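You operate a simulated robot arm through the tools that you are given. There is no shell and no other tool. Be economical: measure what you need, move in short steps, check, and stop when the job is done.

The job below is to be done with a simulated robot arm. You get a single attempt, and the scene is never put back.

## Task
Put a blue cap on one end of the tube in the cap press, then curl its other end.
Fine: clamp it for the cap and free it after; in the curler shut the guard, clamp it, switch on, START, wait till RUN goes out, switch off.

The check looks at the end state, three seconds after you hand in, the way a careful person would. Anything else that was tipped, shoved, dropped, spilled or broken makes it a failure. Lids that push on must go on centred and level and be pressed home; caps that screw on are set level and turned clockwise until they are tight.

## Robot
A 7-joint arm with a two-finger parallel gripper on a trunk, on a base that drives. Base frame: it is fixed to the floor where the robot stands at the start and does not move with it; the origin is under the middle of the robot, x ahead of it, y to its left, z up; the surface under the hand at the start is at about z = 0.8. Readings come in m, degrees, newtons and seconds.
With the tool pointing down near the work surface it reaches from about 0.46 to 0.92 m from the robot's upright axis, wherever it stands. Its first joint turns from -115.0 to 115.0 degrees. Places, roughly: cap knob [0.4, 0.2, 0.9]; curler [0.5, -1.2, 0.9]; curler clamp [0.6, -1, 1]; curler guard [0.6, -1.2, 1.1]; curler start button [0.4, -1.3, 0.9]; curler switch [0.4, -1.3, 1]; left blue lever [0.5, 0.2, 1]; press clamp [0.6, -0.2, 1]; rest of the curler [0.5, -1, 0.8]; tube [4.5, -4.25, 0.75]. Payload 3.91 kg.
The tool frame sits at the grasp point between the pads (the TCP): z along the fingers, y along the line on which they close. The tips reach 0.03 m beyond it. The gripper opens to 0.11 m. The fingers are 0.02 m wide and 0.01 m thick; the gripper's body (0.048 by 0.112 m) begins 0.055 m behind the TCP.
Orientation is that of the tool frame in the base frame, as a unit quaternion [w, x, y, z]. With the fingers straight down and closing along the base's y, the tool's x points along the base's -x, its y along +y and its z along -z.

## Interface
- The arm moves only by the tool jog_arm. Its argument "commands" is a list of rows, each a list of 3 entries, a list of its own where there are three numbers: the turn, a rotation vector about the base's x, y, z in degrees, then the shift along the base's x, y, z in m, then the opening, from 0 (shut) to 1 (fully open). In form: [[[wx, wy, wz], [dx, dy, dz], fingers], ...]. A call has 1 to 8 rows; each row shifts and turns the commanded pose from where the row before left it. Rows are played at 5 a second. More than 0.05 m and 8.6 degrees between two rows, or a gripper value outside its range, and nothing of the call is played. A pose out of reach is approached as far as the arm can. The call stops where the force on the tool passes 90 N (or 10 N more than at its start, if that is more) or the arm is blocked; 0.2 s more then pass. Each finger travels about 0.153 m/s and halts on what it meets, pressing with about 24 N; the grip force reading is that of the motor and also rises with nothing between the fingers. The clock runs only during rows and for 0.2 s after the last one: add rows that do not move to give the fingers time. It gives the time, the measured TCP pose, the force on the tool (base axes), the opening and the grip force at its end, in the units of the frame above (readings bear some noise), with the torque about the TCP (base axes, N m) and any sound that the robot's microphone picked up, and new pictures: "views" is both (left out), scene, wrist or none.
- Cameras (640 x 400 px; columns grow to the right, rows downward): "scene" is now at [0.219, 0.1598, 1.4103]; the picture's right is [-0.51, -0.86, 0.00], its down [-0.49, 0.29, -0.82] and it looks along [0.71, -0.42, -0.57] (base axes); focal length 217 px, centre (320, 200). "wrist" rides on the gripper at [0.072, 0.017, -0.103] in the tool frame; the picture's right is [-0.23, 0.97, 0.00], its down [-0.76, -0.18, -0.62] and it looks along [-0.61, -0.14, 0.78] (tool axes); focal length 222 px, centre (320, 200). There is no depth. A picture from a camera that has moved, and an enlarged one, comes with that camera's place and axes in the base frame and with its lens.
- lift_body(by): slides the trunk up (or, below 0, down) by that many m; the arm and the scene camera ride with it, the base frame stays. It gives what a move gives, with no picture.
- steer(legs): drives the robot by 1 to 6 legs, each [ahead, left, turn to the left] in m, m and degrees, along the robot's own axes; the way and the turn of a leg run together, so that a leg with both is an arc; at most 1.5 m and 180 degrees a leg. The arm and the cameras ride along, it lands a little off, and it stops where it bumps. It gives what a move gives, and a new picture of the scene camera.
- turn_head(pan, tilt): turns the head with the scene camera to pan (to the left, within 80 degrees either way) and tilt (down, from -29 to 69), counted from straight ahead of the robot. It gives what a move gives, and a new picture of the scene camera.
- inspect(camera, box): a new picture of the part [left, top, right, bottom] of that camera's present view, enlarged. The clock stands still meanwhile.
- finish_job(): hands the job in; it is judged then, once.

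Go step by step. Nothing tells you exact positions but the pictures and the camera data: compare them with the known pose of the tool, close in by small moves and look again before you grip or let go. The budget is 120 turns and 260 pictures, counting those below and the enlarged ones. Unless the task says otherwise, let go and move clear before handing in.

The tools are called by a JSON object that holds its "op" and its "data". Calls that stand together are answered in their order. jog_arm: Moves the arm, as the interface text tells. Its arguments: {"type":"object","properties":{"commands":{"type":"array","items":{"type":"array"}},"views":{"type":"string","enum":["both","scene","wrist","none"]}},"required":["commands"]} The other tools are called the same way: lift_body (by) slides the trunk up or down; steer (legs) drives the base; turn_head (pan, tilt) turns the head that bears the scene camera; inspect (camera, box) takes an enlarged picture of a part of a camera's view; finish_job () hands the job in.

At the start:

```text
t: 0.0
tcp_pos: [0.6251, -0.2313, 1.3156]
orientation: [-0.001, 0.0, 1.0, 0.0]
ft_force: [0.3, -0.1, 0.7]
wrist_torque: [0.02, 0.01, -0.04]
gripper_width: 0.1098
grip_force: 0.0
trunk travel left (down, up): [-0.75, 0.24]
robot x, y, heading: [-0.0015, 0.0008, -0.1]
head pan, tilt: [-30.6, 34.6]
```

scene: 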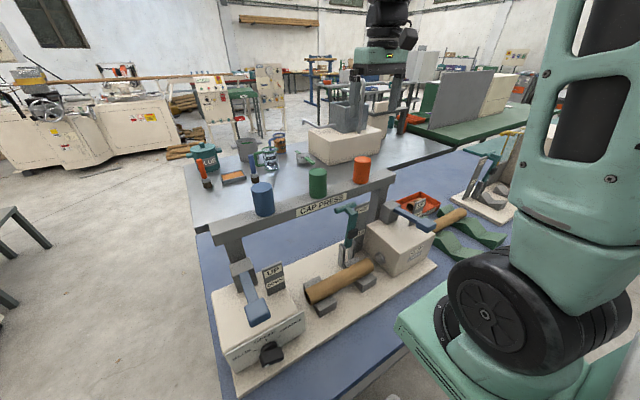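
wrist: 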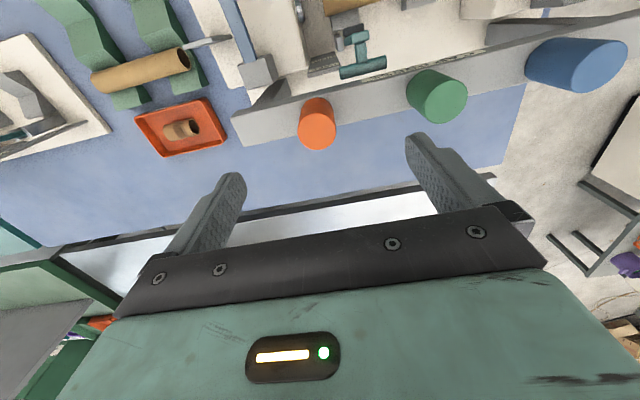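

I see a cap press ahead with a tube in its cradle, a second tube on green cradles to the right, and cap magazines. I'll enlarge the view to read the labels.

{"op": "inspect", "data": {"camera": "scene", "box": [180, 160, 440, 390]}}

{"op": "inspect", "data": {"camera": "scene", "box": [380, 100, 560, 270]}}

{"op": "inspect", "data": {"camera": "wrist", "box": [0, 0, 640, 200]}}

```text
1.74 times, centred on (310, 275) of scene
camera zoom: at [0.219, 0.1598, 1.4103], right [-0.51, -0.86, 0.0], down [-0.49, 0.29, -0.82], along [0.71, -0.42, -0.57], focal length 378 px, centre (337, 70)
```

zoom: 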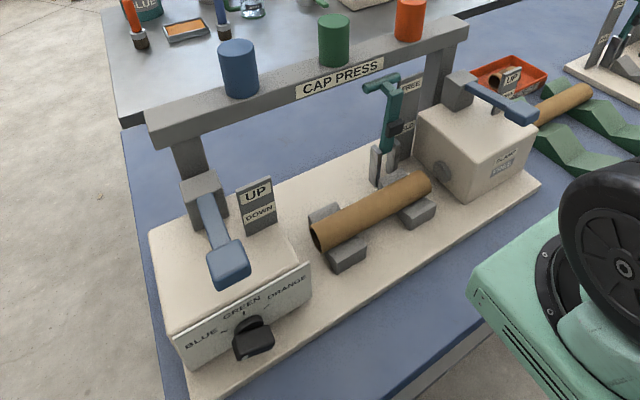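

```text
2.35 times, centred on (470, 185) of scene
camera zoom: at [0.219, 0.1598, 1.4103], right [-0.51, -0.86, 0.0], down [-0.49, 0.29, -0.82], along [0.71, -0.42, -0.57], focal length 511 px, centre (-33, 235)
```

zoom: 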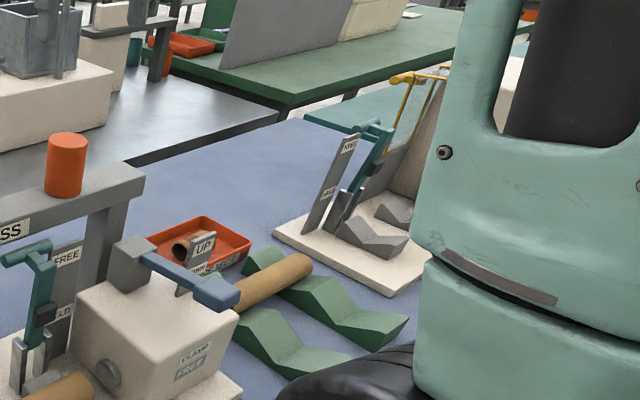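

```text
1.00 times, centred on (320, 100) of wrist (not enlarged: the box is as wide or as high as the picture)
camera zoom: at [0.5521, -0.2139, 1.4185], right [0.23, 0.97, 0.0], down [0.76, -0.18, 0.62], along [0.61, -0.14, -0.78], focal length 222 px, centre (320, 300)
```

zoom: 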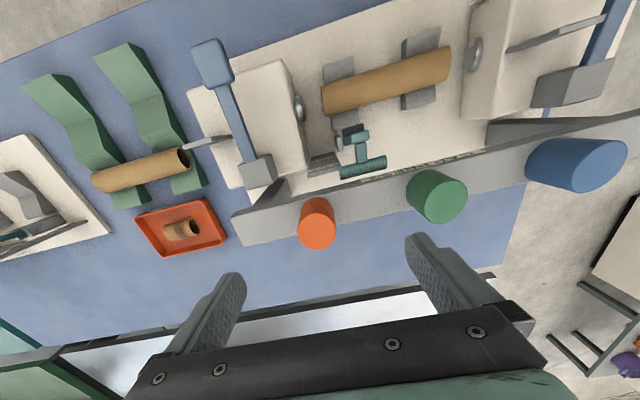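

The press has a tube in its cradle, a selector knob and two levers, and the list puts a "tube" about 6 m away. I'll look in that direction, and at the curler.

{"op": "turn_head", "data": {"pan": -46, "tilt": 8}}

{"op": "inspect", "data": {"camera": "scene", "box": [240, 120, 400, 220]}}

{"op": "turn_head", "data": {"pan": -75, "tilt": 25}}

```text
t: 0.9
tcp_pos: [0.6253, -0.2311, 1.3151]
orientation: [0.0, 0.0, 1.0, 0.0]
ft_force: [-0.5, 0.1, 0.1]
wrist_torque: [0.03, -0.01, 0.01]
gripper_width: 0.1098
grip_force: 0.0
trunk travel left (down, up): [-0.75, 0.24]
robot x, y, heading: [-0.0021, 0.001, -0.1]
head pan, tilt: [-46.0, 8.0]
camera scene: at [0.2074, 0.1381, 1.453], right [-0.72, -0.69, 0.0], down [-0.1, 0.1, -0.99], along [0.69, -0.71, -0.14], focal length 217 px, centre (320, 200)
```

scene: 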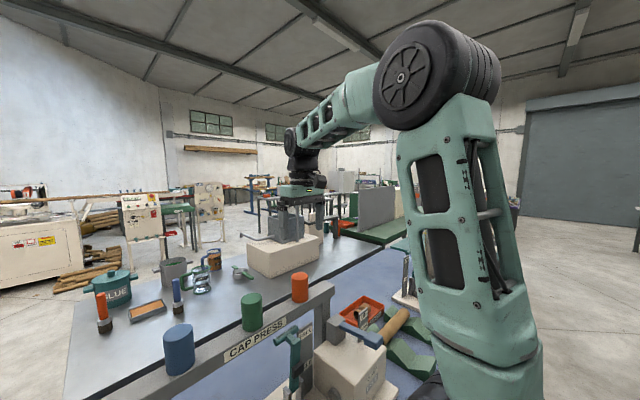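

```text
4.00 times, centred on (320, 170) of scene
camera zoom: at [0.2074, 0.1381, 1.453], right [-0.72, -0.69, 0.0], down [-0.1, 0.1, -0.99], along [0.69, -0.71, -0.14], focal length 869 px, centre (320, 320)
```

zoom: 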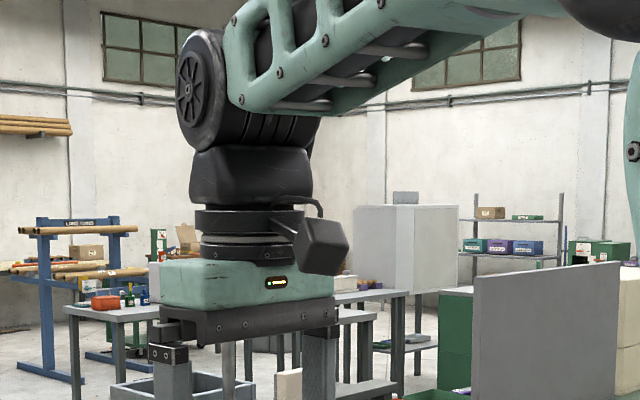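

```text
t: 1.9
tcp_pos: [0.6248, -0.2315, 1.316]
orientation: [0.001, 0.0, 1.0, 0.0]
ft_force: [0.0, 0.3, -0.6]
wrist_torque: [-0.01, 0.02, -0.02]
gripper_width: 0.1101
grip_force: 0.2
trunk travel left (down, up): [-0.75, 0.24]
robot x, y, heading: [0.0012, -0.0016, 0.1]
head pan, tilt: [-75.0, 25.0]
camera scene: at [0.167, 0.1158, 1.4255], right [-0.97, -0.26, 0.0], down [-0.11, 0.41, -0.91], along [0.24, -0.88, -0.42], focal length 217 px, centre (320, 200)
```

scene: 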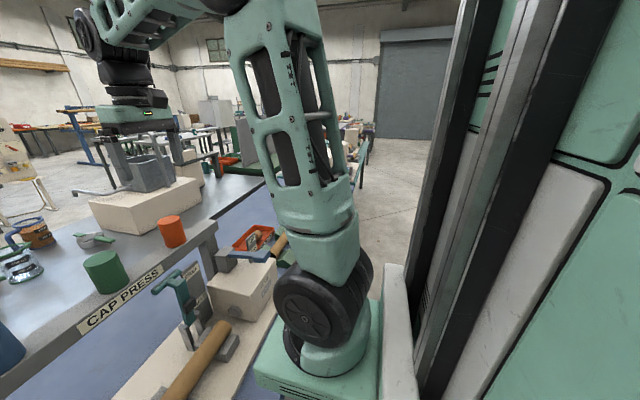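

The arm hides the far spot. I'll shift the hand left and look there again.

{"op": "jog_arm", "data": {"commands": [[[0, 0, 0], [0, 0.05, 0], 1], [[0, 0, 0], [0, 0.05, 0], 1], [[0, 0, 0], [0, 0.05, 0], 1], [[0, 0, 0], [0, 0.05, 0], 1], [[0, 0, 0], [0, 0.05, 0], 1], [[0, 0, 0], [0, 0.05, 0], 1]], "views": "none"}}

{"op": "turn_head", "data": {"pan": -46, "tilt": 8}}

{"op": "inspect", "data": {"camera": "scene", "box": [260, 150, 380, 225]}}

```text
t: 3.2
tcp_pos: [0.6227, 0.0681, 1.3167]
orientation: [0.0, 0.0, 1.0, 0.0]
ft_force: [0.3, -0.3, -0.7]
wrist_torque: [0.02, -0.02, -0.01]
gripper_width: 0.11
grip_force: 0.0
trunk travel left (down, up): [-0.75, 0.24]
robot x, y, heading: [-0.0003, -0.0009, -0.2]
head pan, tilt: [-75.0, 25.0]
```

```text
t: 4.2
tcp_pos: [0.6234, 0.0676, 1.3154]
orientation: [0.0, 0.0, 1.0, 0.0]
ft_force: [0.1, 0.5, -0.3]
wrist_torque: [-0.03, 0.01, 0.02]
gripper_width: 0.1104
grip_force: 0.0
trunk travel left (down, up): [-0.75, 0.24]
robot x, y, heading: [-0.003, -0.0017, -0.2]
head pan, tilt: [-46.0, 8.0]
camera scene: at [0.2073, 0.1381, 1.453], right [-0.72, -0.69, 0.0], down [-0.1, 0.1, -0.99], along [0.69, -0.71, -0.14], focal length 217 px, centre (320, 200)
```

scene: 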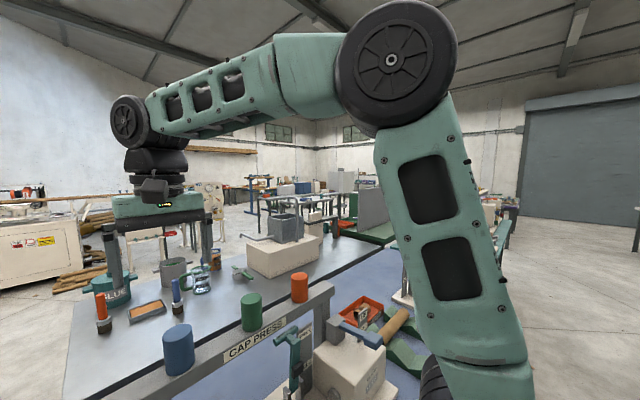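

```text
5.33 times, centred on (320, 188) of scene
camera zoom: at [0.2073, 0.1381, 1.453], right [-0.72, -0.69, 0.0], down [-0.1, 0.1, -0.99], along [0.69, -0.71, -0.14], focal length 1159 px, centre (320, 267)
```

zoom: 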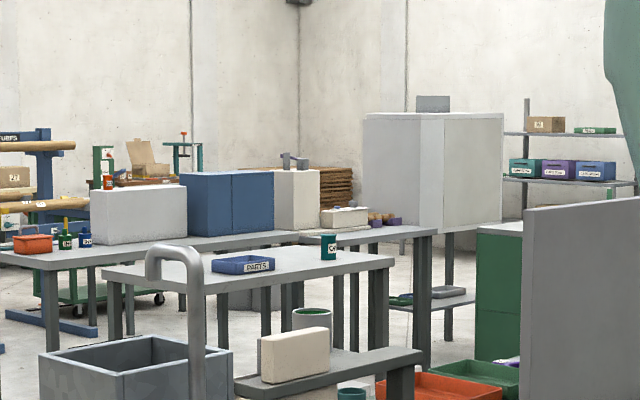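

At the far spot there is a table with machines, and any tube there is hidden. I'll look closely at the press and its tube before deciding whether to drive over.

{"op": "turn_head", "data": {"pan": -15, "tilt": 55}}

{"op": "inspect", "data": {"camera": "scene", "box": [220, 100, 460, 250]}}

```text
t: 5.3
tcp_pos: [0.6239, 0.068, 1.3152]
orientation: [0.0, -0.001, 1.0, 0.0]
ft_force: [0.0, -0.8, -0.5]
wrist_torque: [0.01, 0.0, 0.02]
gripper_width: 0.11
grip_force: 0.0
trunk travel left (down, up): [-0.75, 0.24]
robot x, y, heading: [-0.0028, 0.0011, 0.1]
head pan, tilt: [-15.0, 55.0]
camera scene: at [0.2128, 0.1861, 1.3815], right [-0.26, -0.97, 0.0], down [-0.79, 0.21, -0.57], along [0.55, -0.15, -0.82], focal length 217 px, centre (320, 200)
```

scene: 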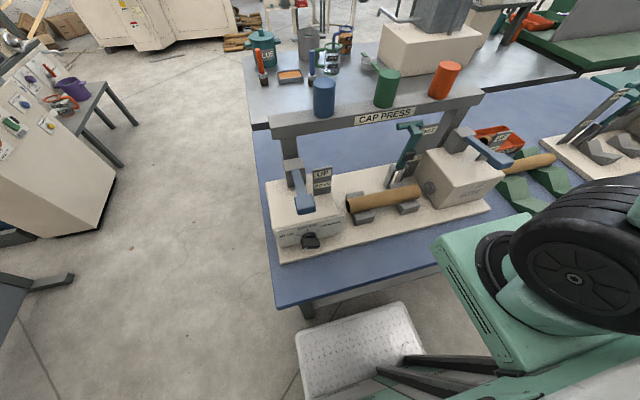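

```text
2.67 times, centred on (340, 175) of scene
camera zoom: at [0.2128, 0.1861, 1.3815], right [-0.26, -0.97, 0.0], down [-0.79, 0.21, -0.57], along [0.55, -0.15, -0.82], focal length 580 px, centre (267, 267)
```

zoom: 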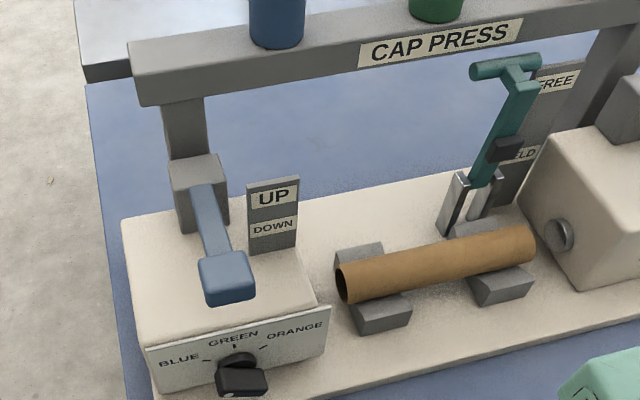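

The press holds a tube at about (0.52, -0.1, 0.86), yet the list's "tube" is across the room. I'll back off and turn right to see what lies there and to look at the curler on the way.

{"op": "steer", "data": {"legs": [[-0.7, 0, 0], [0, 0, -80]]}}

{"op": "turn_head", "data": {"pan": 20, "tilt": 15}}

```text
t: 10.6
tcp_pos: [-0.0797, -0.1905, 1.3152]
orientation: [-0.001, 0.192, 0.981, 0.0]
ft_force: [0.3, -0.2, 0.1]
wrist_torque: [0.01, 0.02, -0.01]
gripper_width: 0.1099
grip_force: 0.0
trunk travel left (down, up): [-0.75, 0.24]
robot x, y, heading: [-0.685, -0.0183, -21.9]
head pan, tilt: [-15.0, 55.0]
stopped in leg 2: the robot was blocked; the commanded pose is now the measured one
camera scene: at [-0.416, 0.0738, 1.3814], right [-0.6, -0.8, 0.0], down [-0.65, 0.49, -0.57], along [0.46, -0.35, -0.82], focal length 217 px, centre (320, 200)
```

scene: 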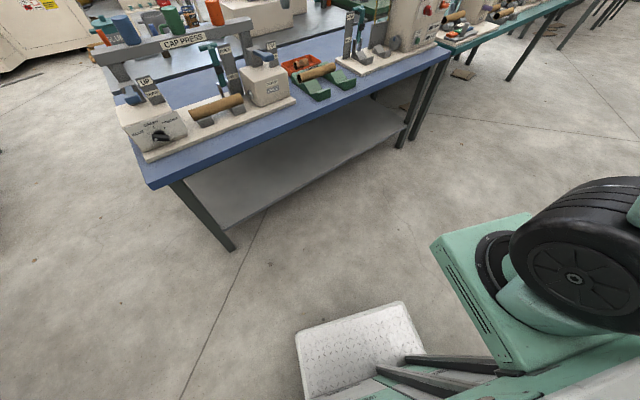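

```text
t: 11.7
tcp_pos: [-0.0801, -0.191, 1.3159]
orientation: [-0.001, 0.191, 0.982, 0.001]
ft_force: [-0.2, -0.9, -1.0]
wrist_torque: [0.02, 0.01, 0.0]
gripper_width: 0.11
grip_force: 0.1
trunk travel left (down, up): [-0.75, 0.24]
robot x, y, heading: [-0.6824, -0.0206, -22.3]
head pan, tilt: [20.0, 15.0]
camera scene: at [-0.3803, 0.1138, 1.4416], right [-0.04, -1.0, 0.0], down [-0.26, 0.01, -0.97], along [0.96, -0.04, -0.26], focal length 217 px, centre (320, 200)
```

scene: 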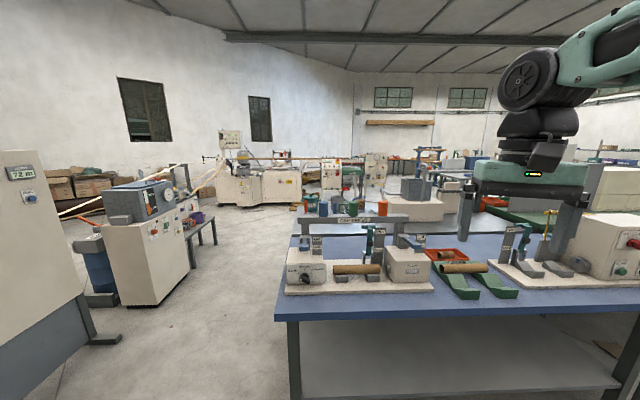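

Something behind blocked my turn. I'll roll forward a little, then look right.

{"op": "steer", "data": {"legs": [[0.2, 0, 0]]}}

{"op": "turn_head", "data": {"pan": -70, "tilt": 20}}

{"op": "turn_head", "data": {"pan": -10, "tilt": 15}}

```text
t: 13.3
tcp_pos: [0.1048, -0.2649, 1.3147]
orientation: [-0.001, 0.191, 0.982, 0.001]
ft_force: [-0.8, 0.3, -0.3]
wrist_torque: [0.01, 0.01, -0.01]
gripper_width: 0.1099
grip_force: 0.1
trunk travel left (down, up): [-0.75, 0.24]
robot x, y, heading: [-0.499, -0.0931, -22.1]
head pan, tilt: [20.0, 15.0]
camera scene: at [-0.1963, 0.0401, 1.4417], right [-0.03, -1.0, 0.0], down [-0.26, 0.01, -0.97], along [0.97, -0.03, -0.26], focal length 217 px, centre (320, 200)
```

scene: 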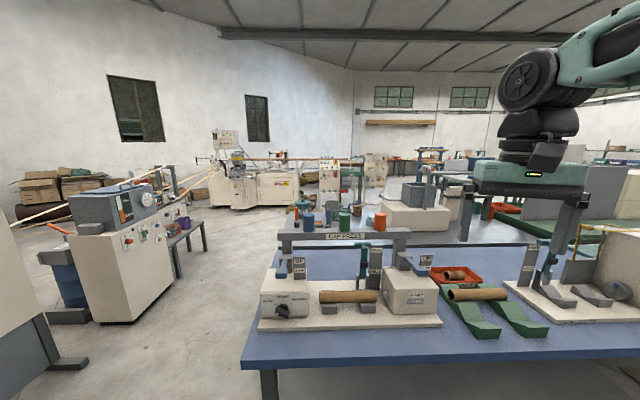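

```text
t: 14.9
tcp_pos: [0.1044, -0.2646, 1.3147]
orientation: [-0.001, 0.191, 0.982, 0.0]
ft_force: [-0.5, 0.2, -0.6]
wrist_torque: [-0.02, -0.03, -0.02]
gripper_width: 0.11
grip_force: 0.1
trunk travel left (down, up): [-0.75, 0.24]
robot x, y, heading: [-0.502, -0.0914, -21.8]
head pan, tilt: [-70.0, 20.0]
camera scene: at [-0.2926, -0.0499, 1.4335], right [-1.0, 0.03, 0.0], down [0.01, 0.34, -0.94], along [-0.03, -0.94, -0.34], focal length 217 px, centre (320, 200)
```

scene: 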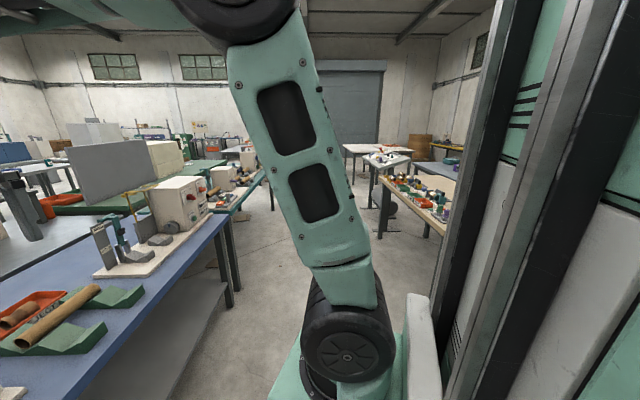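

```text
t: 16.2
tcp_pos: [0.1052, -0.2642, 1.3155]
orientation: [-0.001, 0.191, 0.982, 0.0]
ft_force: [-0.3, -0.7, -0.3]
wrist_torque: [0.0, 0.04, 0.0]
gripper_width: 0.11
grip_force: 0.0
trunk travel left (down, up): [-0.75, 0.24]
robot x, y, heading: [-0.5032, -0.092, -21.9]
head pan, tilt: [-10.0, 15.0]
camera scene: at [-0.2103, -0.0063, 1.4417], right [-0.53, -0.85, 0.0], down [-0.22, 0.14, -0.97], along [0.82, -0.51, -0.26], focal length 217 px, centre (320, 200)
```

scene: 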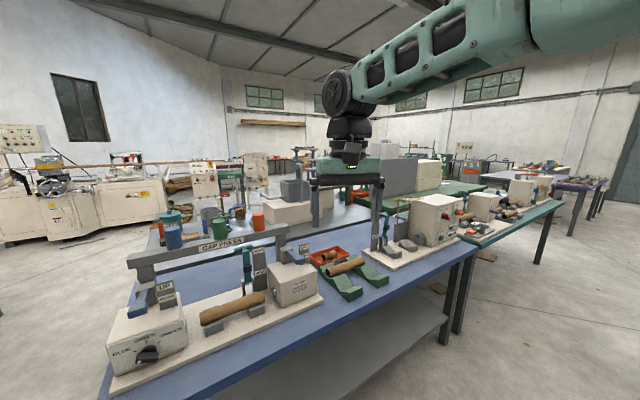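

The aisle between the benches runs to the right. I'll square up and strafe right along it to see the far table.

{"op": "steer", "data": {"legs": [[0.15, 0, 0], [0, 0, 22], [0, -1.4, 0]]}}

{"op": "turn_head", "data": {"pan": -35, "tilt": 10}}

{"op": "turn_head", "data": {"pan": 10, "tilt": 40}}

```text
t: 25.3
tcp_pos: [0.241, -1.4986, 1.3144]
orientation: [0.0, 0.015, 1.0, 0.0]
ft_force: [-0.4, 0.5, -0.3]
wrist_torque: [0.01, 0.01, 0.01]
gripper_width: 0.1098
grip_force: 0.1
trunk travel left (down, up): [-0.75, 0.24]
robot x, y, heading: [-0.3855, -1.552, -1.6]
head pan, tilt: [-10.0, 15.0]
camera scene: at [-0.1446, -1.3677, 1.4417], right [-0.2, -0.98, 0.0], down [-0.25, 0.05, -0.97], along [0.95, -0.19, -0.26], focal length 217 px, centre (320, 200)
```

scene: 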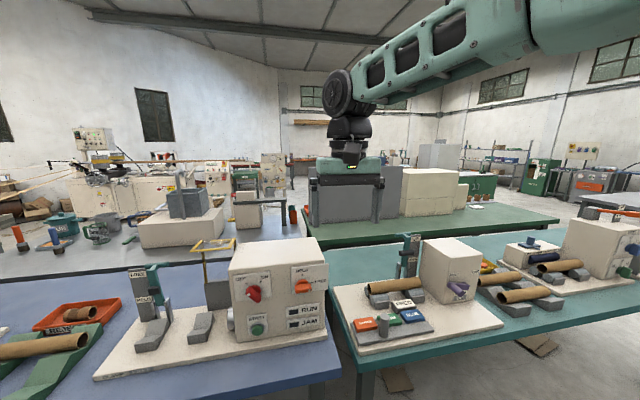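

```text
t: 26.2
tcp_pos: [0.2417, -1.5007, 1.3143]
orientation: [-0.001, 0.015, 1.0, 0.0]
ft_force: [-0.7, -0.5, 0.5]
wrist_torque: [0.02, 0.02, -0.02]
gripper_width: 0.1098
grip_force: 0.0
trunk travel left (down, up): [-0.75, 0.24]
robot x, y, heading: [-0.3847, -1.5517, -1.6]
head pan, tilt: [-35.0, 10.0]
camera scene: at [-0.1614, -1.4043, 1.4498], right [-0.6, -0.8, 0.0], down [-0.14, 0.1, -0.98], along [0.79, -0.59, -0.17], focal length 217 px, centre (320, 200)
```

scene: 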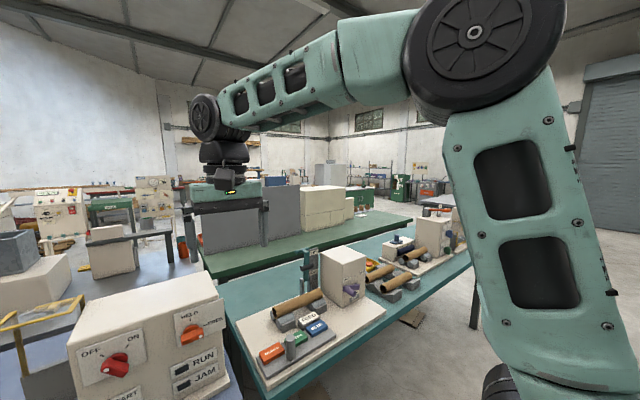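

```text
t: 27.3
tcp_pos: [0.2419, -1.4993, 1.3143]
orientation: [-0.001, 0.015, 1.0, -0.001]
ft_force: [-0.1, -0.4, 0.8]
wrist_torque: [0.0, 0.04, 0.02]
gripper_width: 0.1102
grip_force: 0.0
trunk travel left (down, up): [-0.75, 0.24]
robot x, y, heading: [-0.3851, -1.546, -1.5]
head pan, tilt: [10.0, 40.0]
camera scene: at [-0.1519, -1.3366, 1.4022], right [0.15, -0.99, 0.0], down [-0.64, -0.09, -0.77], along [0.76, 0.11, -0.64], focal length 217 px, centre (320, 200)
```

scene: 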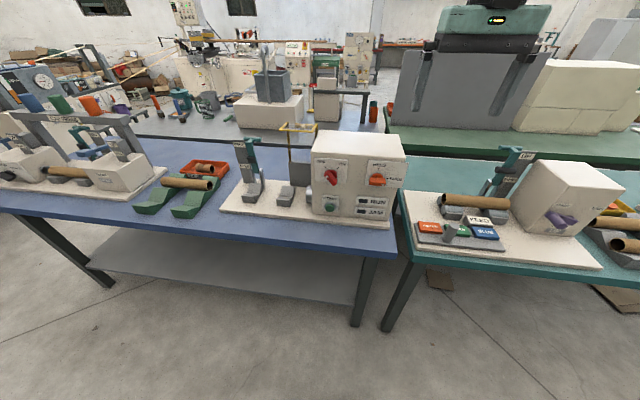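

The room has several stations holding tubes. The listed far spot is still hidden by the partition, so I'll go a little farther to see it.

{"op": "steer", "data": {"legs": [[0, -1.4, 1.5]]}}

{"op": "turn_head", "data": {"pan": -15, "tilt": 8}}

{"op": "inspect", "data": {"camera": "scene", "box": [240, 150, 400, 250]}}

```text
t: 34.3
tcp_pos: [0.2306, -2.8613, 1.315]
orientation: [-0.001, -0.008, 1.0, 0.0]
ft_force: [-0.9, -0.3, -0.4]
wrist_torque: [-0.02, 0.02, -0.01]
gripper_width: 0.11
grip_force: 0.0
trunk travel left (down, up): [-0.75, 0.24]
robot x, y, heading: [-0.3895, -2.9392, 1.4]
head pan, tilt: [10.0, 40.0]
camera scene: at [-0.1693, -2.7175, 1.4021], right [0.19, -0.98, 0.0], down [-0.63, -0.12, -0.77], along [0.75, 0.15, -0.64], focal length 217 px, centre (320, 200)
```

scene: 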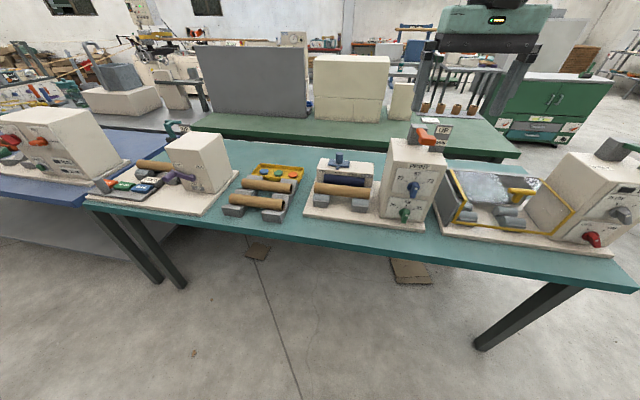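

```text
t: 35.2
tcp_pos: [0.2308, -2.8621, 1.3152]
orientation: [-0.001, -0.008, 1.0, 0.0]
ft_force: [0.1, 0.8, 0.0]
wrist_torque: [0.01, 0.01, -0.01]
gripper_width: 0.1102
grip_force: 0.1
trunk travel left (down, up): [-0.75, 0.24]
robot x, y, heading: [-0.3924, -2.9413, 1.4]
head pan, tilt: [-15.0, 8.0]
camera scene: at [-0.1629, -2.756, 1.453], right [-0.24, -0.97, 0.0], down [-0.14, 0.03, -0.99], along [0.96, -0.24, -0.14], focal length 217 px, centre (320, 200)
```

scene: 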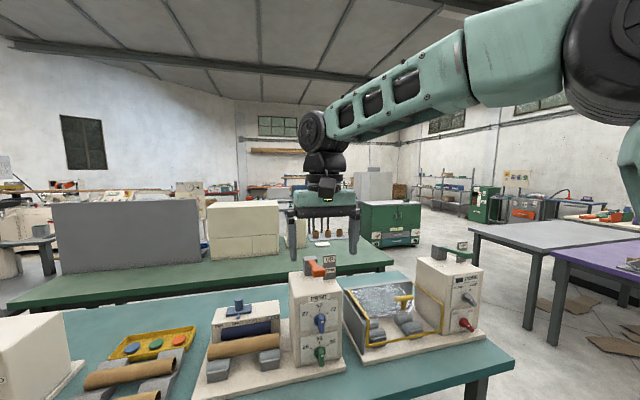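

```text
4.00 times, centred on (320, 200) of scene
camera zoom: at [-0.1629, -2.756, 1.453], right [-0.24, -0.97, 0.0], down [-0.14, 0.03, -0.99], along [0.96, -0.24, -0.14], focal length 869 px, centre (320, 200)
```

zoom: 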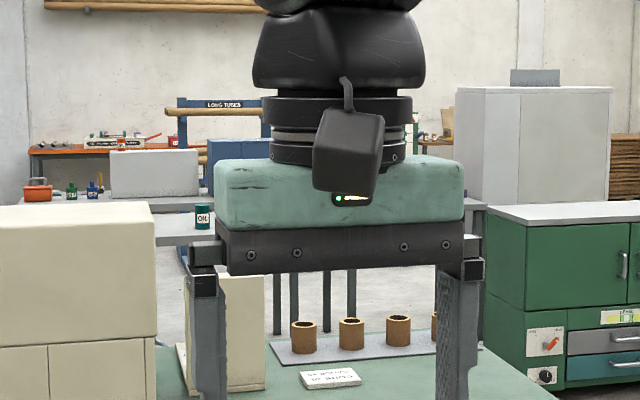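

The gripper still hides the target spot. I'll strafe past the bench end and look straight ahead.

{"op": "steer", "data": {"legs": [[0, -1.25, 0]]}}

{"op": "turn_head", "data": {"pan": -5, "tilt": 10}}

{"op": "inspect", "data": {"camera": "scene", "box": [200, 120, 440, 270]}}

```text
t: 41.5
tcp_pos: [0.2551, -4.1017, 1.316]
orientation: [-0.001, -0.01, 1.0, -0.001]
ft_force: [-0.3, 0.0, 0.1]
wrist_torque: [-0.01, -0.04, 0.03]
gripper_width: 0.11
grip_force: 0.1
trunk travel left (down, up): [-0.75, 0.24]
robot x, y, heading: [-0.3637, -4.1831, 1.2]
head pan, tilt: [-15.0, 8.0]
camera scene: at [-0.1391, -3.9972, 1.4531], right [-0.24, -0.97, 0.0], down [-0.14, 0.03, -0.99], along [0.96, -0.23, -0.14], focal length 217 px, centre (320, 200)
```

scene: 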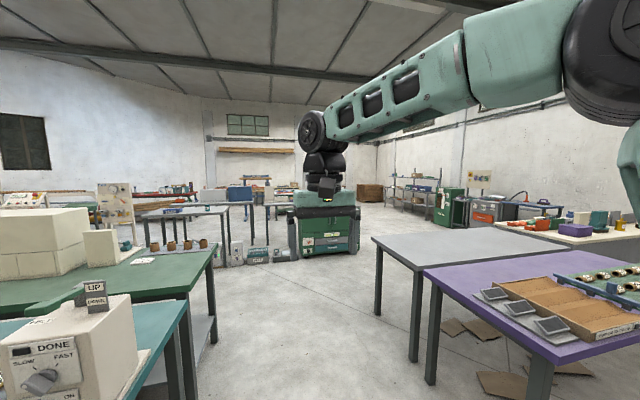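

```text
t: 42.2
tcp_pos: [0.2535, -4.101, 1.315]
orientation: [-0.001, -0.01, 1.0, -0.001]
ft_force: [0.1, 0.5, -0.8]
wrist_torque: [0.04, 0.0, 0.0]
gripper_width: 0.11
grip_force: 0.1
trunk travel left (down, up): [-0.75, 0.24]
robot x, y, heading: [-0.369, -4.1842, 1.3]
head pan, tilt: [-5.0, 10.0]
camera scene: at [-0.1363, -3.9813, 1.4498], right [-0.06, -1.0, 0.0], down [-0.17, 0.01, -0.98], along [0.98, -0.06, -0.17], focal length 217 px, centre (320, 200)
```

scene: 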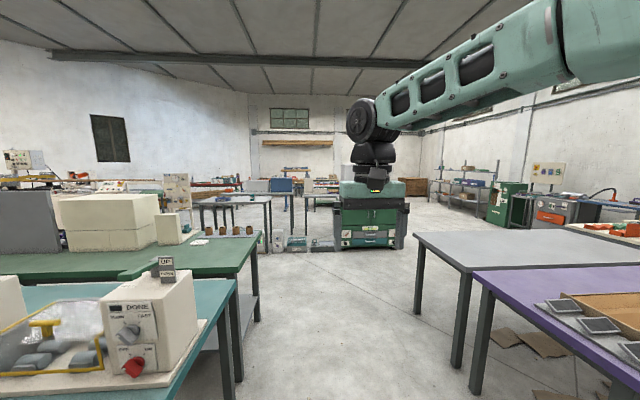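

```text
2.67 times, centred on (320, 195) of scene
camera zoom: at [-0.1363, -3.9813, 1.4498], right [-0.06, -1.0, 0.0], down [-0.17, 0.01, -0.98], along [0.98, -0.06, -0.17], focal length 580 px, centre (320, 213)
```

zoom: 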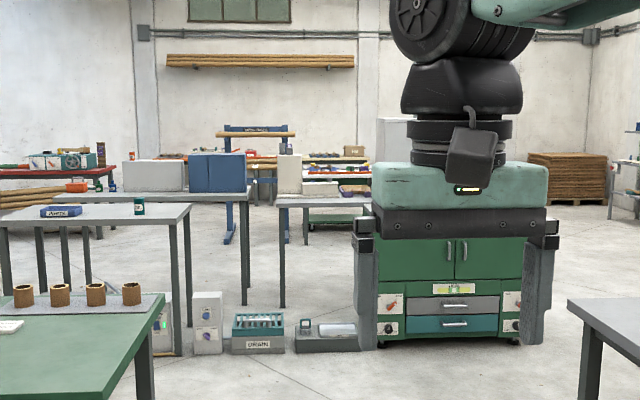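

The listed spot falls on the small table holding cream machines. I'll zoom in there.

{"op": "inspect", "data": {"camera": "scene", "box": [285, 165, 365, 215]}}

```text
8.00 times, centred on (325, 190) of scene
camera zoom: at [-0.1363, -3.9813, 1.4498], right [-0.06, -1.0, 0.0], down [-0.17, 0.01, -0.98], along [0.98, -0.06, -0.17], focal length 1739 px, centre (280, 280)
```

zoom: 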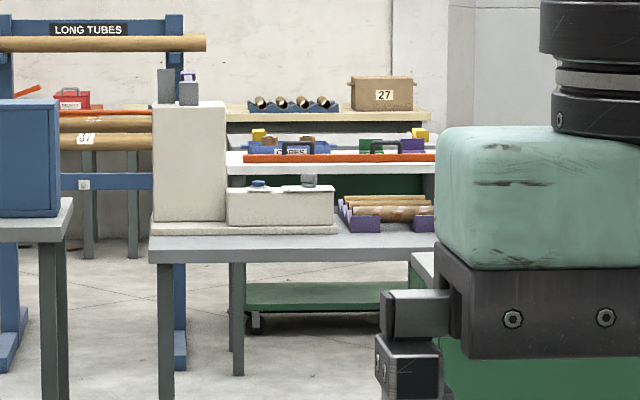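

The tubes there sit in a purple cradle on another station's table. I'll drive ahead through the gap for a clear view before deciding.

{"op": "steer", "data": {"legs": [[1.4, 0, -1.3], [1.2, 0, 0]]}}

{"op": "inspect", "data": {"camera": "scene", "box": [240, 120, 400, 220]}}

```text
t: 55.0
tcp_pos: [2.882, -4.0075, 1.3157]
orientation: [-0.001, -0.022, 1.0, 0.0]
ft_force: [-0.3, 0.2, 0.3]
wrist_torque: [0.0, 0.02, -0.01]
gripper_width: 0.1102
grip_force: 0.0
trunk travel left (down, up): [-0.75, 0.24]
robot x, y, heading: [2.2644, -4.1001, 2.4]
head pan, tilt: [-5.0, 10.0]
camera scene: at [2.4891, -3.896, 1.4498], right [-0.04, -1.0, 0.0], down [-0.17, 0.01, -0.98], along [0.98, -0.04, -0.17], focal length 217 px, centre (320, 200)
```

scene: 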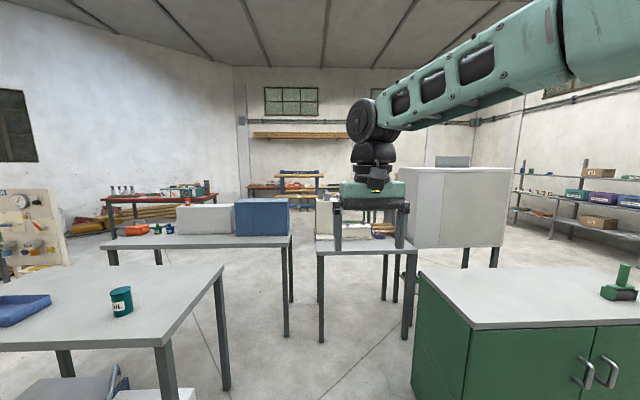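

```text
4.00 times, centred on (320, 170) of scene
camera zoom: at [2.4891, -3.896, 1.4498], right [-0.04, -1.0, 0.0], down [-0.17, 0.01, -0.98], along [0.98, -0.04, -0.17], focal length 869 px, centre (320, 320)
```

zoom: 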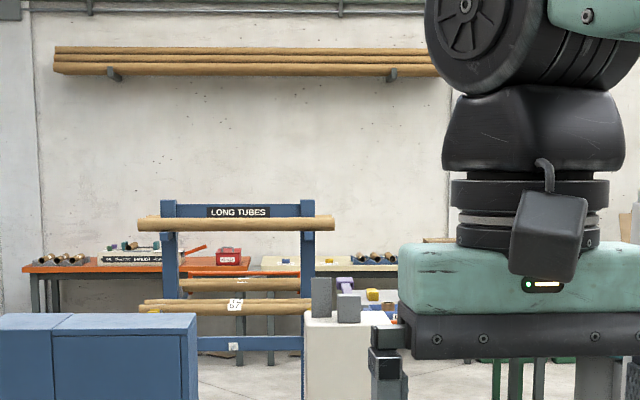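

The target table is right behind my gripper. I'll move the hand left and look down at it.

{"op": "jog_arm", "data": {"commands": [[[0, 0, 0], [0, 0.05, 0], 1], [[0, 0, 0], [0, 0.05, 0], 1], [[0, 0, 0], [0, 0.05, 0], 1], [[0, 0, 0], [0, 0.05, 0], 1], [[0, 0, 0], [0, 0.05, 0], 1], [[0, 0, 0], [0, 0.05, 0], 1], [[0, 0, 0], [0, 0.05, 0], 1]], "views": "none"}}

{"op": "turn_head", "data": {"pan": -12, "tilt": 18}}

{"op": "inspect", "data": {"camera": "scene", "box": [240, 140, 400, 240]}}

```text
t: 56.6
tcp_pos: [2.8733, -3.7033, 1.3087]
orientation: [0.0, -0.022, 1.0, 0.0]
ft_force: [0.7, -1.0, 0.0]
wrist_torque: [0.06, -0.04, 0.01]
gripper_width: 0.1102
grip_force: 0.0
out of reach, approached as far as the arm can: row 6, 7
trunk travel left (down, up): [-0.75, 0.24]
robot x, y, heading: [2.2616, -4.1048, 2.6]
head pan, tilt: [-5.0, 10.0]
```

```text
t: 57.3
tcp_pos: [2.8731, -3.7031, 1.3079]
orientation: [-0.001, -0.022, 1.0, -0.001]
ft_force: [0.0, -0.1, -0.2]
wrist_torque: [-0.03, -0.02, 0.0]
gripper_width: 0.1099
grip_force: 0.0
trunk travel left (down, up): [-0.75, 0.24]
robot x, y, heading: [2.2602, -4.1051, 2.8]
head pan, tilt: [-12.0, 18.0]
camera scene: at [2.4883, -3.9073, 1.4368], right [-0.16, -0.99, 0.0], down [-0.3, 0.05, -0.95], along [0.94, -0.16, -0.31], focal length 217 px, centre (320, 200)
```

scene: 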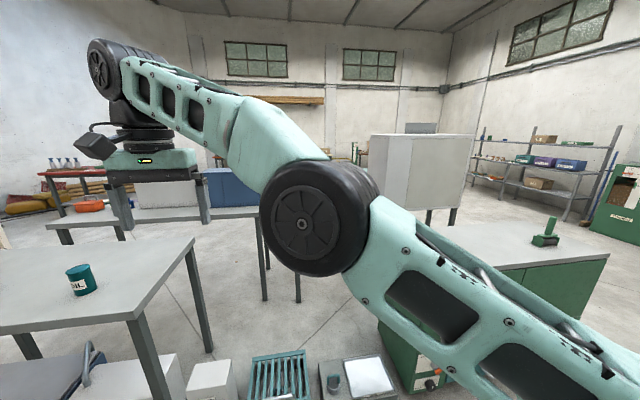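

```text
4.00 times, centred on (320, 190) of scene
camera zoom: at [2.4883, -3.9073, 1.4368], right [-0.16, -0.99, 0.0], down [-0.3, 0.05, -0.95], along [0.94, -0.16, -0.31], focal length 869 px, centre (320, 240)
```

zoom: 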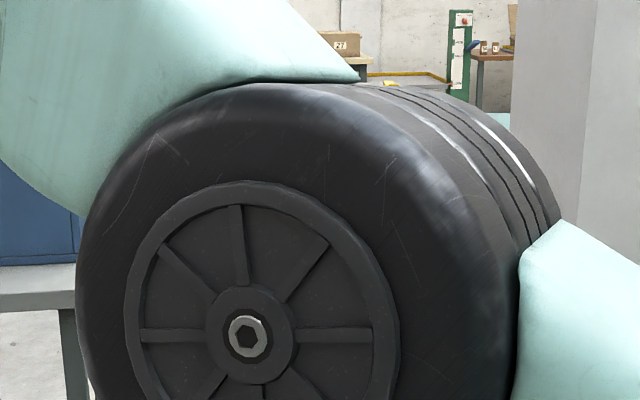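

The elbow blocks the view now. I'll swing the hand to the right side instead.

{"op": "jog_arm", "data": {"commands": [[[0, 0, 0], [0, -0.05, 0], 1], [[0, 0, 0], [0, -0.05, 0], 1], [[0, 0, 0], [0, -0.05, 0], 1], [[0, 0, 0], [0, -0.05, 0], 1], [[0, 0, 0], [0, -0.05, 0], 1], [[0, 0, 0], [0, -0.05, 0], 1], [[0, 0, 0], [0, -0.05, 0], 1], [[0, 0, 0], [0, -0.05, 0], 1]], "views": "none"}}

{"op": "jog_arm", "data": {"commands": [[[0, 0, 0], [0, -0.05, 0], 1], [[0, 0, 0], [0, -0.05, 0], 1], [[0, 0, 0], [0, -0.05, 0], 1], [[0, 0, 0], [0, -0.05, 0], 1], [[0, 0, 0], [0, -0.05, 0], 1], [[0, 0, 0], [0, -0.05, 0], 1], [[0, 0, 0], [0, -0.05, 0], 1], [[0, 0, 0], [0, -0.05, 0], 1]], "views": "scene"}}

{"op": "inspect", "data": {"camera": "scene", "box": [240, 140, 400, 240]}}

```text
t: 59.1
tcp_pos: [2.8734, -4.1025, 1.3071]
orientation: [-0.001, -0.023, 1.0, -0.002]
ft_force: [0.4, 1.3, 0.0]
wrist_torque: [-0.04, -0.03, -0.03]
gripper_width: 0.1101
grip_force: 0.1
trunk travel left (down, up): [-0.75, 0.24]
robot x, y, heading: [2.259, -4.1018, 2.5]
head pan, tilt: [-12.0, 18.0]
```

```text
t: 60.9
tcp_pos: [2.8749, -4.5026, 1.3078]
orientation: [0.0, -0.022, 1.0, -0.001]
ft_force: [0.4, 1.2, 0.9]
wrist_torque: [0.01, 0.01, 0.0]
gripper_width: 0.1098
grip_force: 0.1
trunk travel left (down, up): [-0.75, 0.24]
robot x, y, heading: [2.2626, -4.1011, 2.5]
head pan, tilt: [-12.0, 18.0]
camera scene: at [2.4881, -3.9067, 1.4367], right [-0.16, -0.99, 0.0], down [-0.3, 0.05, -0.95], along [0.94, -0.16, -0.31], focal length 217 px, centre (320, 200)
```

scene: 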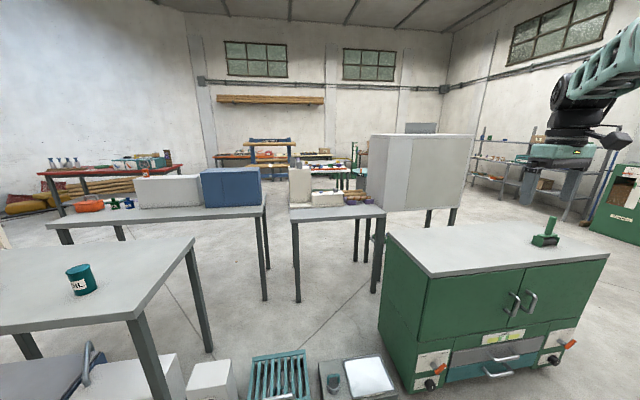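

```text
4.00 times, centred on (320, 190) of scene
camera zoom: at [2.4881, -3.9067, 1.4367], right [-0.16, -0.99, 0.0], down [-0.3, 0.05, -0.95], along [0.94, -0.16, -0.31], focal length 869 px, centre (320, 240)
```

zoom: 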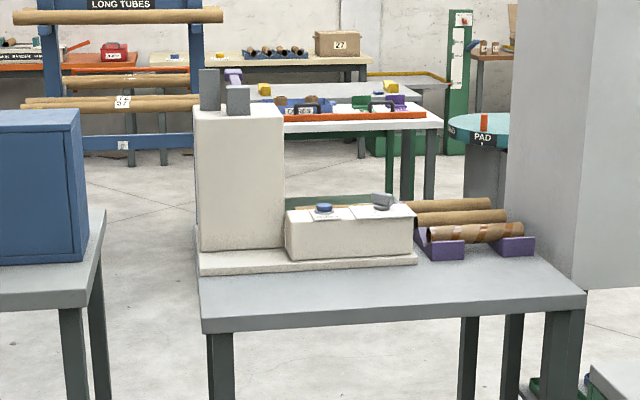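

That table carries a station seen from behind, with several tubes in its rest. I'll raise the trunk for a higher look and zoom in.

{"op": "lift_body", "data": {"by": 0.24}}

{"op": "inspect", "data": {"camera": "scene", "box": [280, 170, 392, 240]}}

```text
t: 63.4
tcp_pos: [2.8736, -4.5023, 1.5473]
orientation: [-0.001, -0.022, 1.0, 0.0]
ft_force: [0.5, 0.4, -0.3]
wrist_torque: [0.0, 0.0, -0.02]
gripper_width: 0.1099
grip_force: 0.1
trunk travel left (down, up): [-0.99, 0.0]
robot x, y, heading: [2.2598, -4.1021, 2.5]
head pan, tilt: [-12.0, 18.0]
```

```text
5.71 times, centred on (336, 205) of scene
camera zoom: at [2.4884, -3.9075, 1.6768], right [-0.16, -0.99, 0.0], down [-0.3, 0.05, -0.95], along [0.94, -0.16, -0.31], focal length 1242 px, centre (229, 171)
```

zoom: 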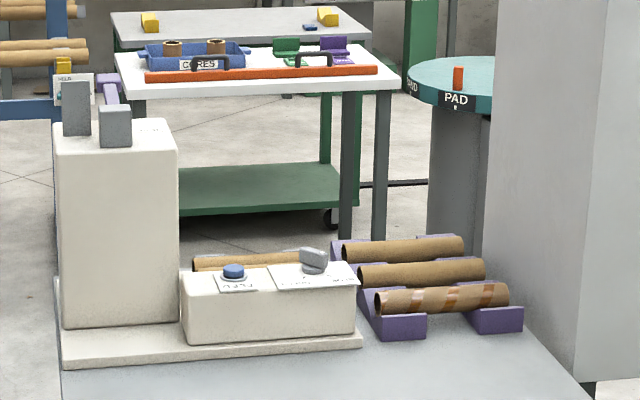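

The listed spot is just a tube lying in a different machine over there. The job names "the tube in the cap press", and the press has its own tube, so I'll work with that one. Driving back.

{"op": "steer", "data": {"legs": [[-1.4, -0.03, -2.5], [-1.23, 0, 0], [0, 1.4, 0], [0, 1.4, 0]]}}

```text
t: 89.5
tcp_pos: [0.1361, -1.7667, 1.5467]
orientation: [0.0, -0.013, 1.0, -0.001]
ft_force: [0.4, 0.7, -0.9]
wrist_torque: [0.0, 0.03, -0.01]
gripper_width: 0.1101
grip_force: 0.0
trunk travel left (down, up): [-0.99, 0.0]
robot x, y, heading: [-0.4695, -1.3568, 1.6]
head pan, tilt: [-12.0, 18.0]
camera scene: at [-0.2381, -1.1655, 1.6768], right [-0.18, -0.98, 0.0], down [-0.3, 0.06, -0.95], along [0.94, -0.17, -0.31], focal length 217 px, centre (320, 200)
```

scene: 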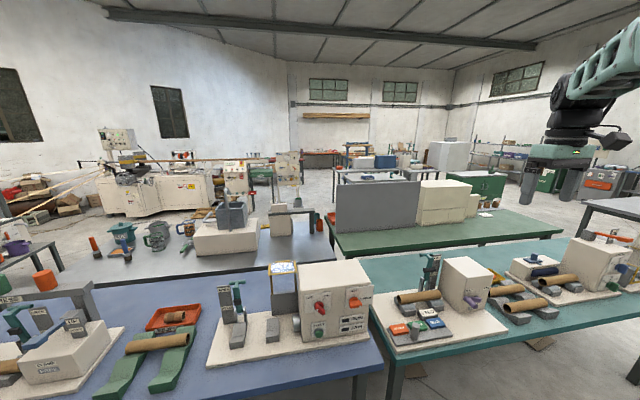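

Before moving on, I'll look closely at the curler from here.

{"op": "turn_head", "data": {"pan": 0, "tilt": 40}}

{"op": "inspect", "data": {"camera": "scene", "box": [200, 60, 440, 210]}}

```text
t: 90.4
tcp_pos: [0.137, -1.768, 1.5465]
orientation: [-0.001, -0.012, 1.0, 0.0]
ft_force: [-0.3, -0.6, 0.4]
wrist_torque: [0.0, 0.02, -0.01]
gripper_width: 0.11
grip_force: 0.0
trunk travel left (down, up): [-0.99, 0.0]
robot x, y, heading: [-0.4708, -1.3589, 1.8]
head pan, tilt: [0.0, 40.0]
camera scene: at [-0.2448, -1.1462, 1.6422], right [0.03, -1.0, 0.0], down [-0.64, -0.02, -0.77], along [0.77, 0.02, -0.64], focal length 217 px, centre (320, 200)
```

scene: 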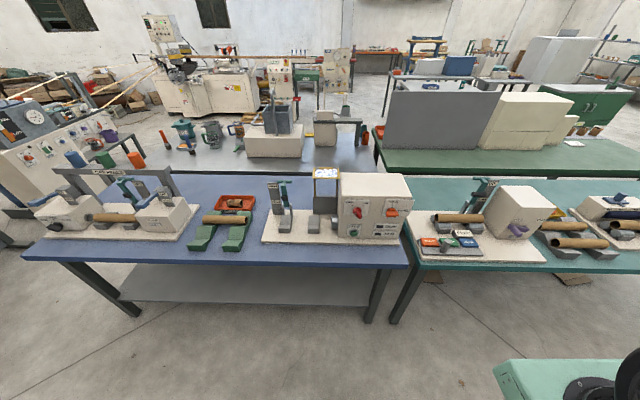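

```text
2.67 times, centred on (320, 135) of scene
camera zoom: at [-0.2448, -1.1462, 1.6422], right [0.03, -1.0, 0.0], down [-0.64, -0.02, -0.77], along [0.77, 0.02, -0.64], focal length 580 px, centre (320, 373)
```

zoom: 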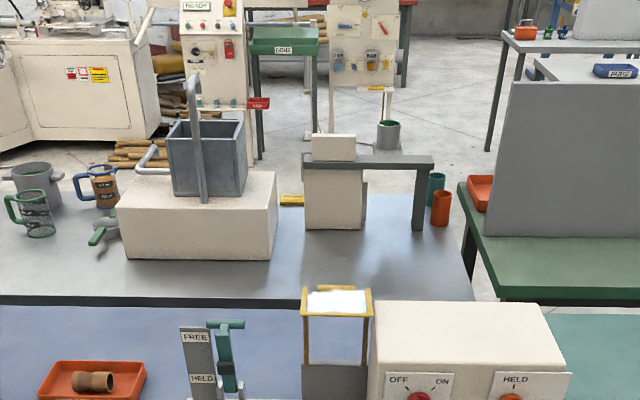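

{"op": "inspect", "data": {"camera": "scene", "box": [250, 165, 420, 250]}}

{"op": "inspect", "data": {"camera": "scene", "box": [30, 160, 260, 260]}}

```text
3.76 times, centred on (335, 208) of scene
camera zoom: at [-0.2448, -1.1462, 1.6422], right [0.03, -1.0, 0.0], down [-0.64, -0.02, -0.77], along [0.77, 0.02, -0.64], focal length 818 px, centre (264, 172)
```

zoom: 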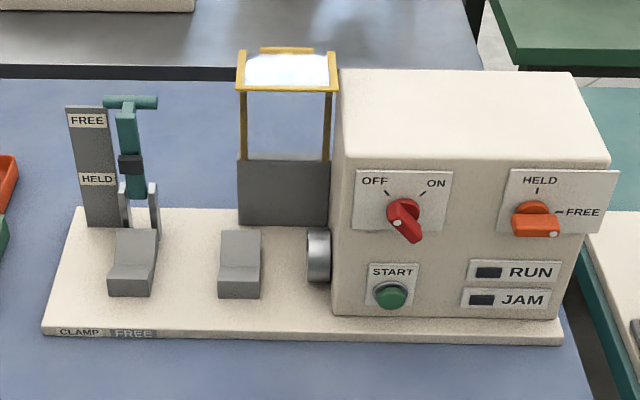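

```text
2.78 times, centred on (145, 210) of scene
camera zoom: at [-0.2448, -1.1462, 1.6422], right [0.03, -1.0, 0.0], down [-0.64, -0.02, -0.77], along [0.77, 0.02, -0.64], focal length 605 px, centre (807, 172)
```

zoom: 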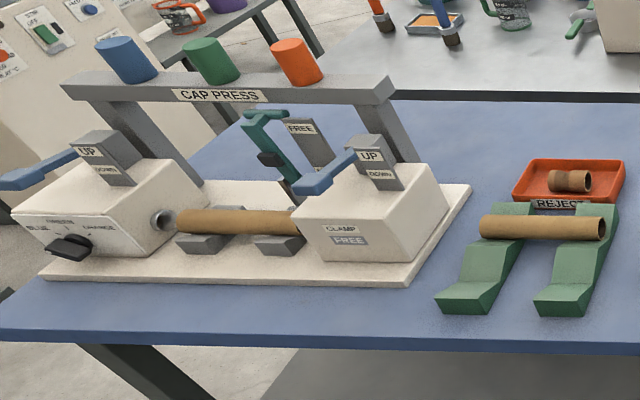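

Both stations are clear now. The curler head is on the right of its rests, so the cap belongs on the tube's left end (left lever) and the tube keeps its direction. I'll drive to the press.

{"op": "steer", "data": {"legs": [[0, 1.36, -1.8], [0.3, 0, 0]]}}

{"op": "turn_head", "data": {"pan": 5, "tilt": 45}}

{"op": "inspect", "data": {"camera": "scene", "box": [220, 120, 460, 270]}}

```text
t: 98.8
tcp_pos: [0.409, -0.4248, 1.5475]
orientation: [0.0, 0.003, 1.0, 0.0]
ft_force: [0.7, -0.6, -0.8]
wrist_torque: [-0.01, -0.02, -0.02]
gripper_width: 0.1104
grip_force: 0.0
trunk travel left (down, up): [-0.99, 0.0]
robot x, y, heading: [-0.1861, 0.0053, -0.4]
head pan, tilt: [0.0, 40.0]
camera scene: at [0.0475, 0.2088, 1.6422], right [-0.01, -1.0, 0.0], down [-0.64, 0.0, -0.77], along [0.77, 0.0, -0.64], focal length 217 px, centre (320, 200)
```

scene: 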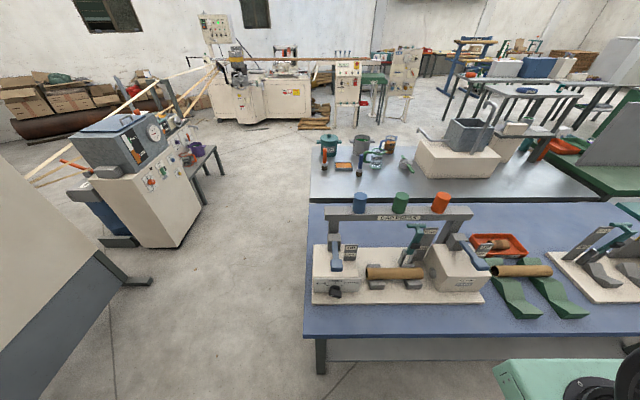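

```text
t: 99.5
tcp_pos: [0.4092, -0.4251, 1.5472]
orientation: [-0.001, 0.004, 1.0, 0.0]
ft_force: [-0.2, -0.2, -0.1]
wrist_torque: [-0.03, 0.0, 0.03]
gripper_width: 0.1102
grip_force: 0.0
trunk travel left (down, up): [-0.99, 0.0]
robot x, y, heading: [-0.1784, 0.0051, -0.5]
head pan, tilt: [5.0, 45.0]
camera scene: at [0.0438, 0.2159, 1.6349], right [0.08, -1.0, 0.0], down [-0.7, -0.06, -0.71], along [0.7, 0.06, -0.71], focal length 217 px, centre (320, 200)
```

scene: 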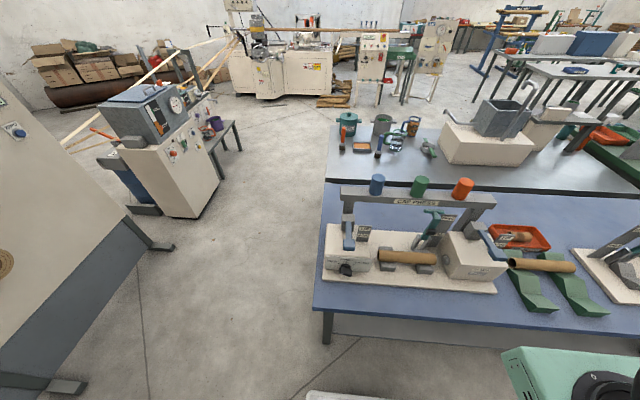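

```text
2.67 times, centred on (340, 195) of scene
camera zoom: at [0.0438, 0.2159, 1.6349], right [0.08, -1.0, 0.0], down [-0.7, -0.06, -0.71], along [0.7, 0.06, -0.71], focal length 580 px, centre (267, 213)
```

zoom: 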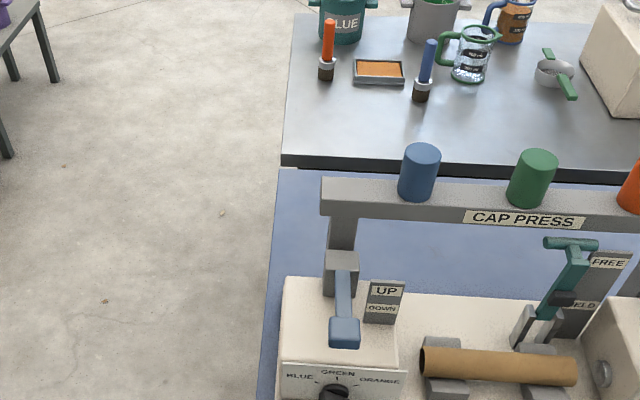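

I'll lower the trunk for a nearer, flatter look at the press front and knob.

{"op": "lift_body", "data": {"by": -0.35}}

{"op": "inspect", "data": {"camera": "scene", "box": [290, 120, 450, 220]}}

{"op": "inspect", "data": {"camera": "scene", "box": [420, 120, 580, 220]}}

```text
t: 102.9
tcp_pos: [0.4078, -0.4235, 1.1956]
orientation: [0.0, 0.004, 1.0, 0.0]
ft_force: [0.7, 0.3, 0.2]
wrist_torque: [-0.04, 0.02, -0.01]
gripper_width: 0.1103
grip_force: 0.0
trunk travel left (down, up): [-0.64, 0.35]
robot x, y, heading: [-0.1812, 0.0023, -0.5]
head pan, tilt: [5.0, 45.0]
```

```text
4.00 times, centred on (370, 170) of scene
camera zoom: at [0.0438, 0.216, 1.2849], right [0.08, -1.0, 0.0], down [-0.7, -0.06, -0.71], along [0.7, 0.06, -0.71], focal length 869 px, centre (120, 320)
```

zoom: 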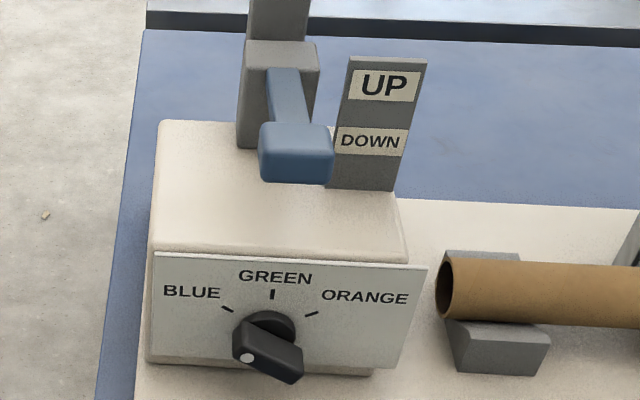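

```text
4.00 times, centred on (500, 170) of scene
camera zoom: at [0.0438, 0.216, 1.2849], right [0.08, -1.0, 0.0], down [-0.7, -0.06, -0.71], along [0.7, 0.06, -0.71], focal length 869 px, centre (-400, 320)
```

zoom: 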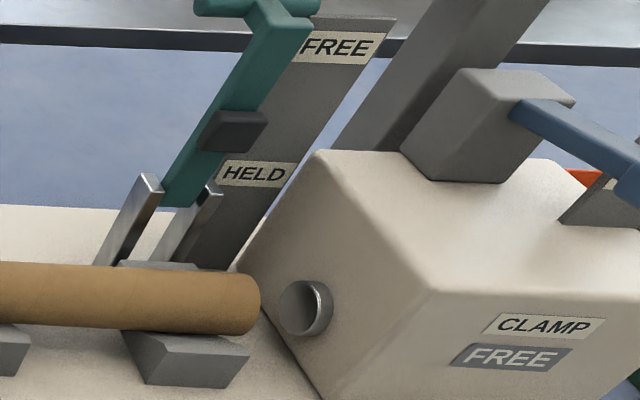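

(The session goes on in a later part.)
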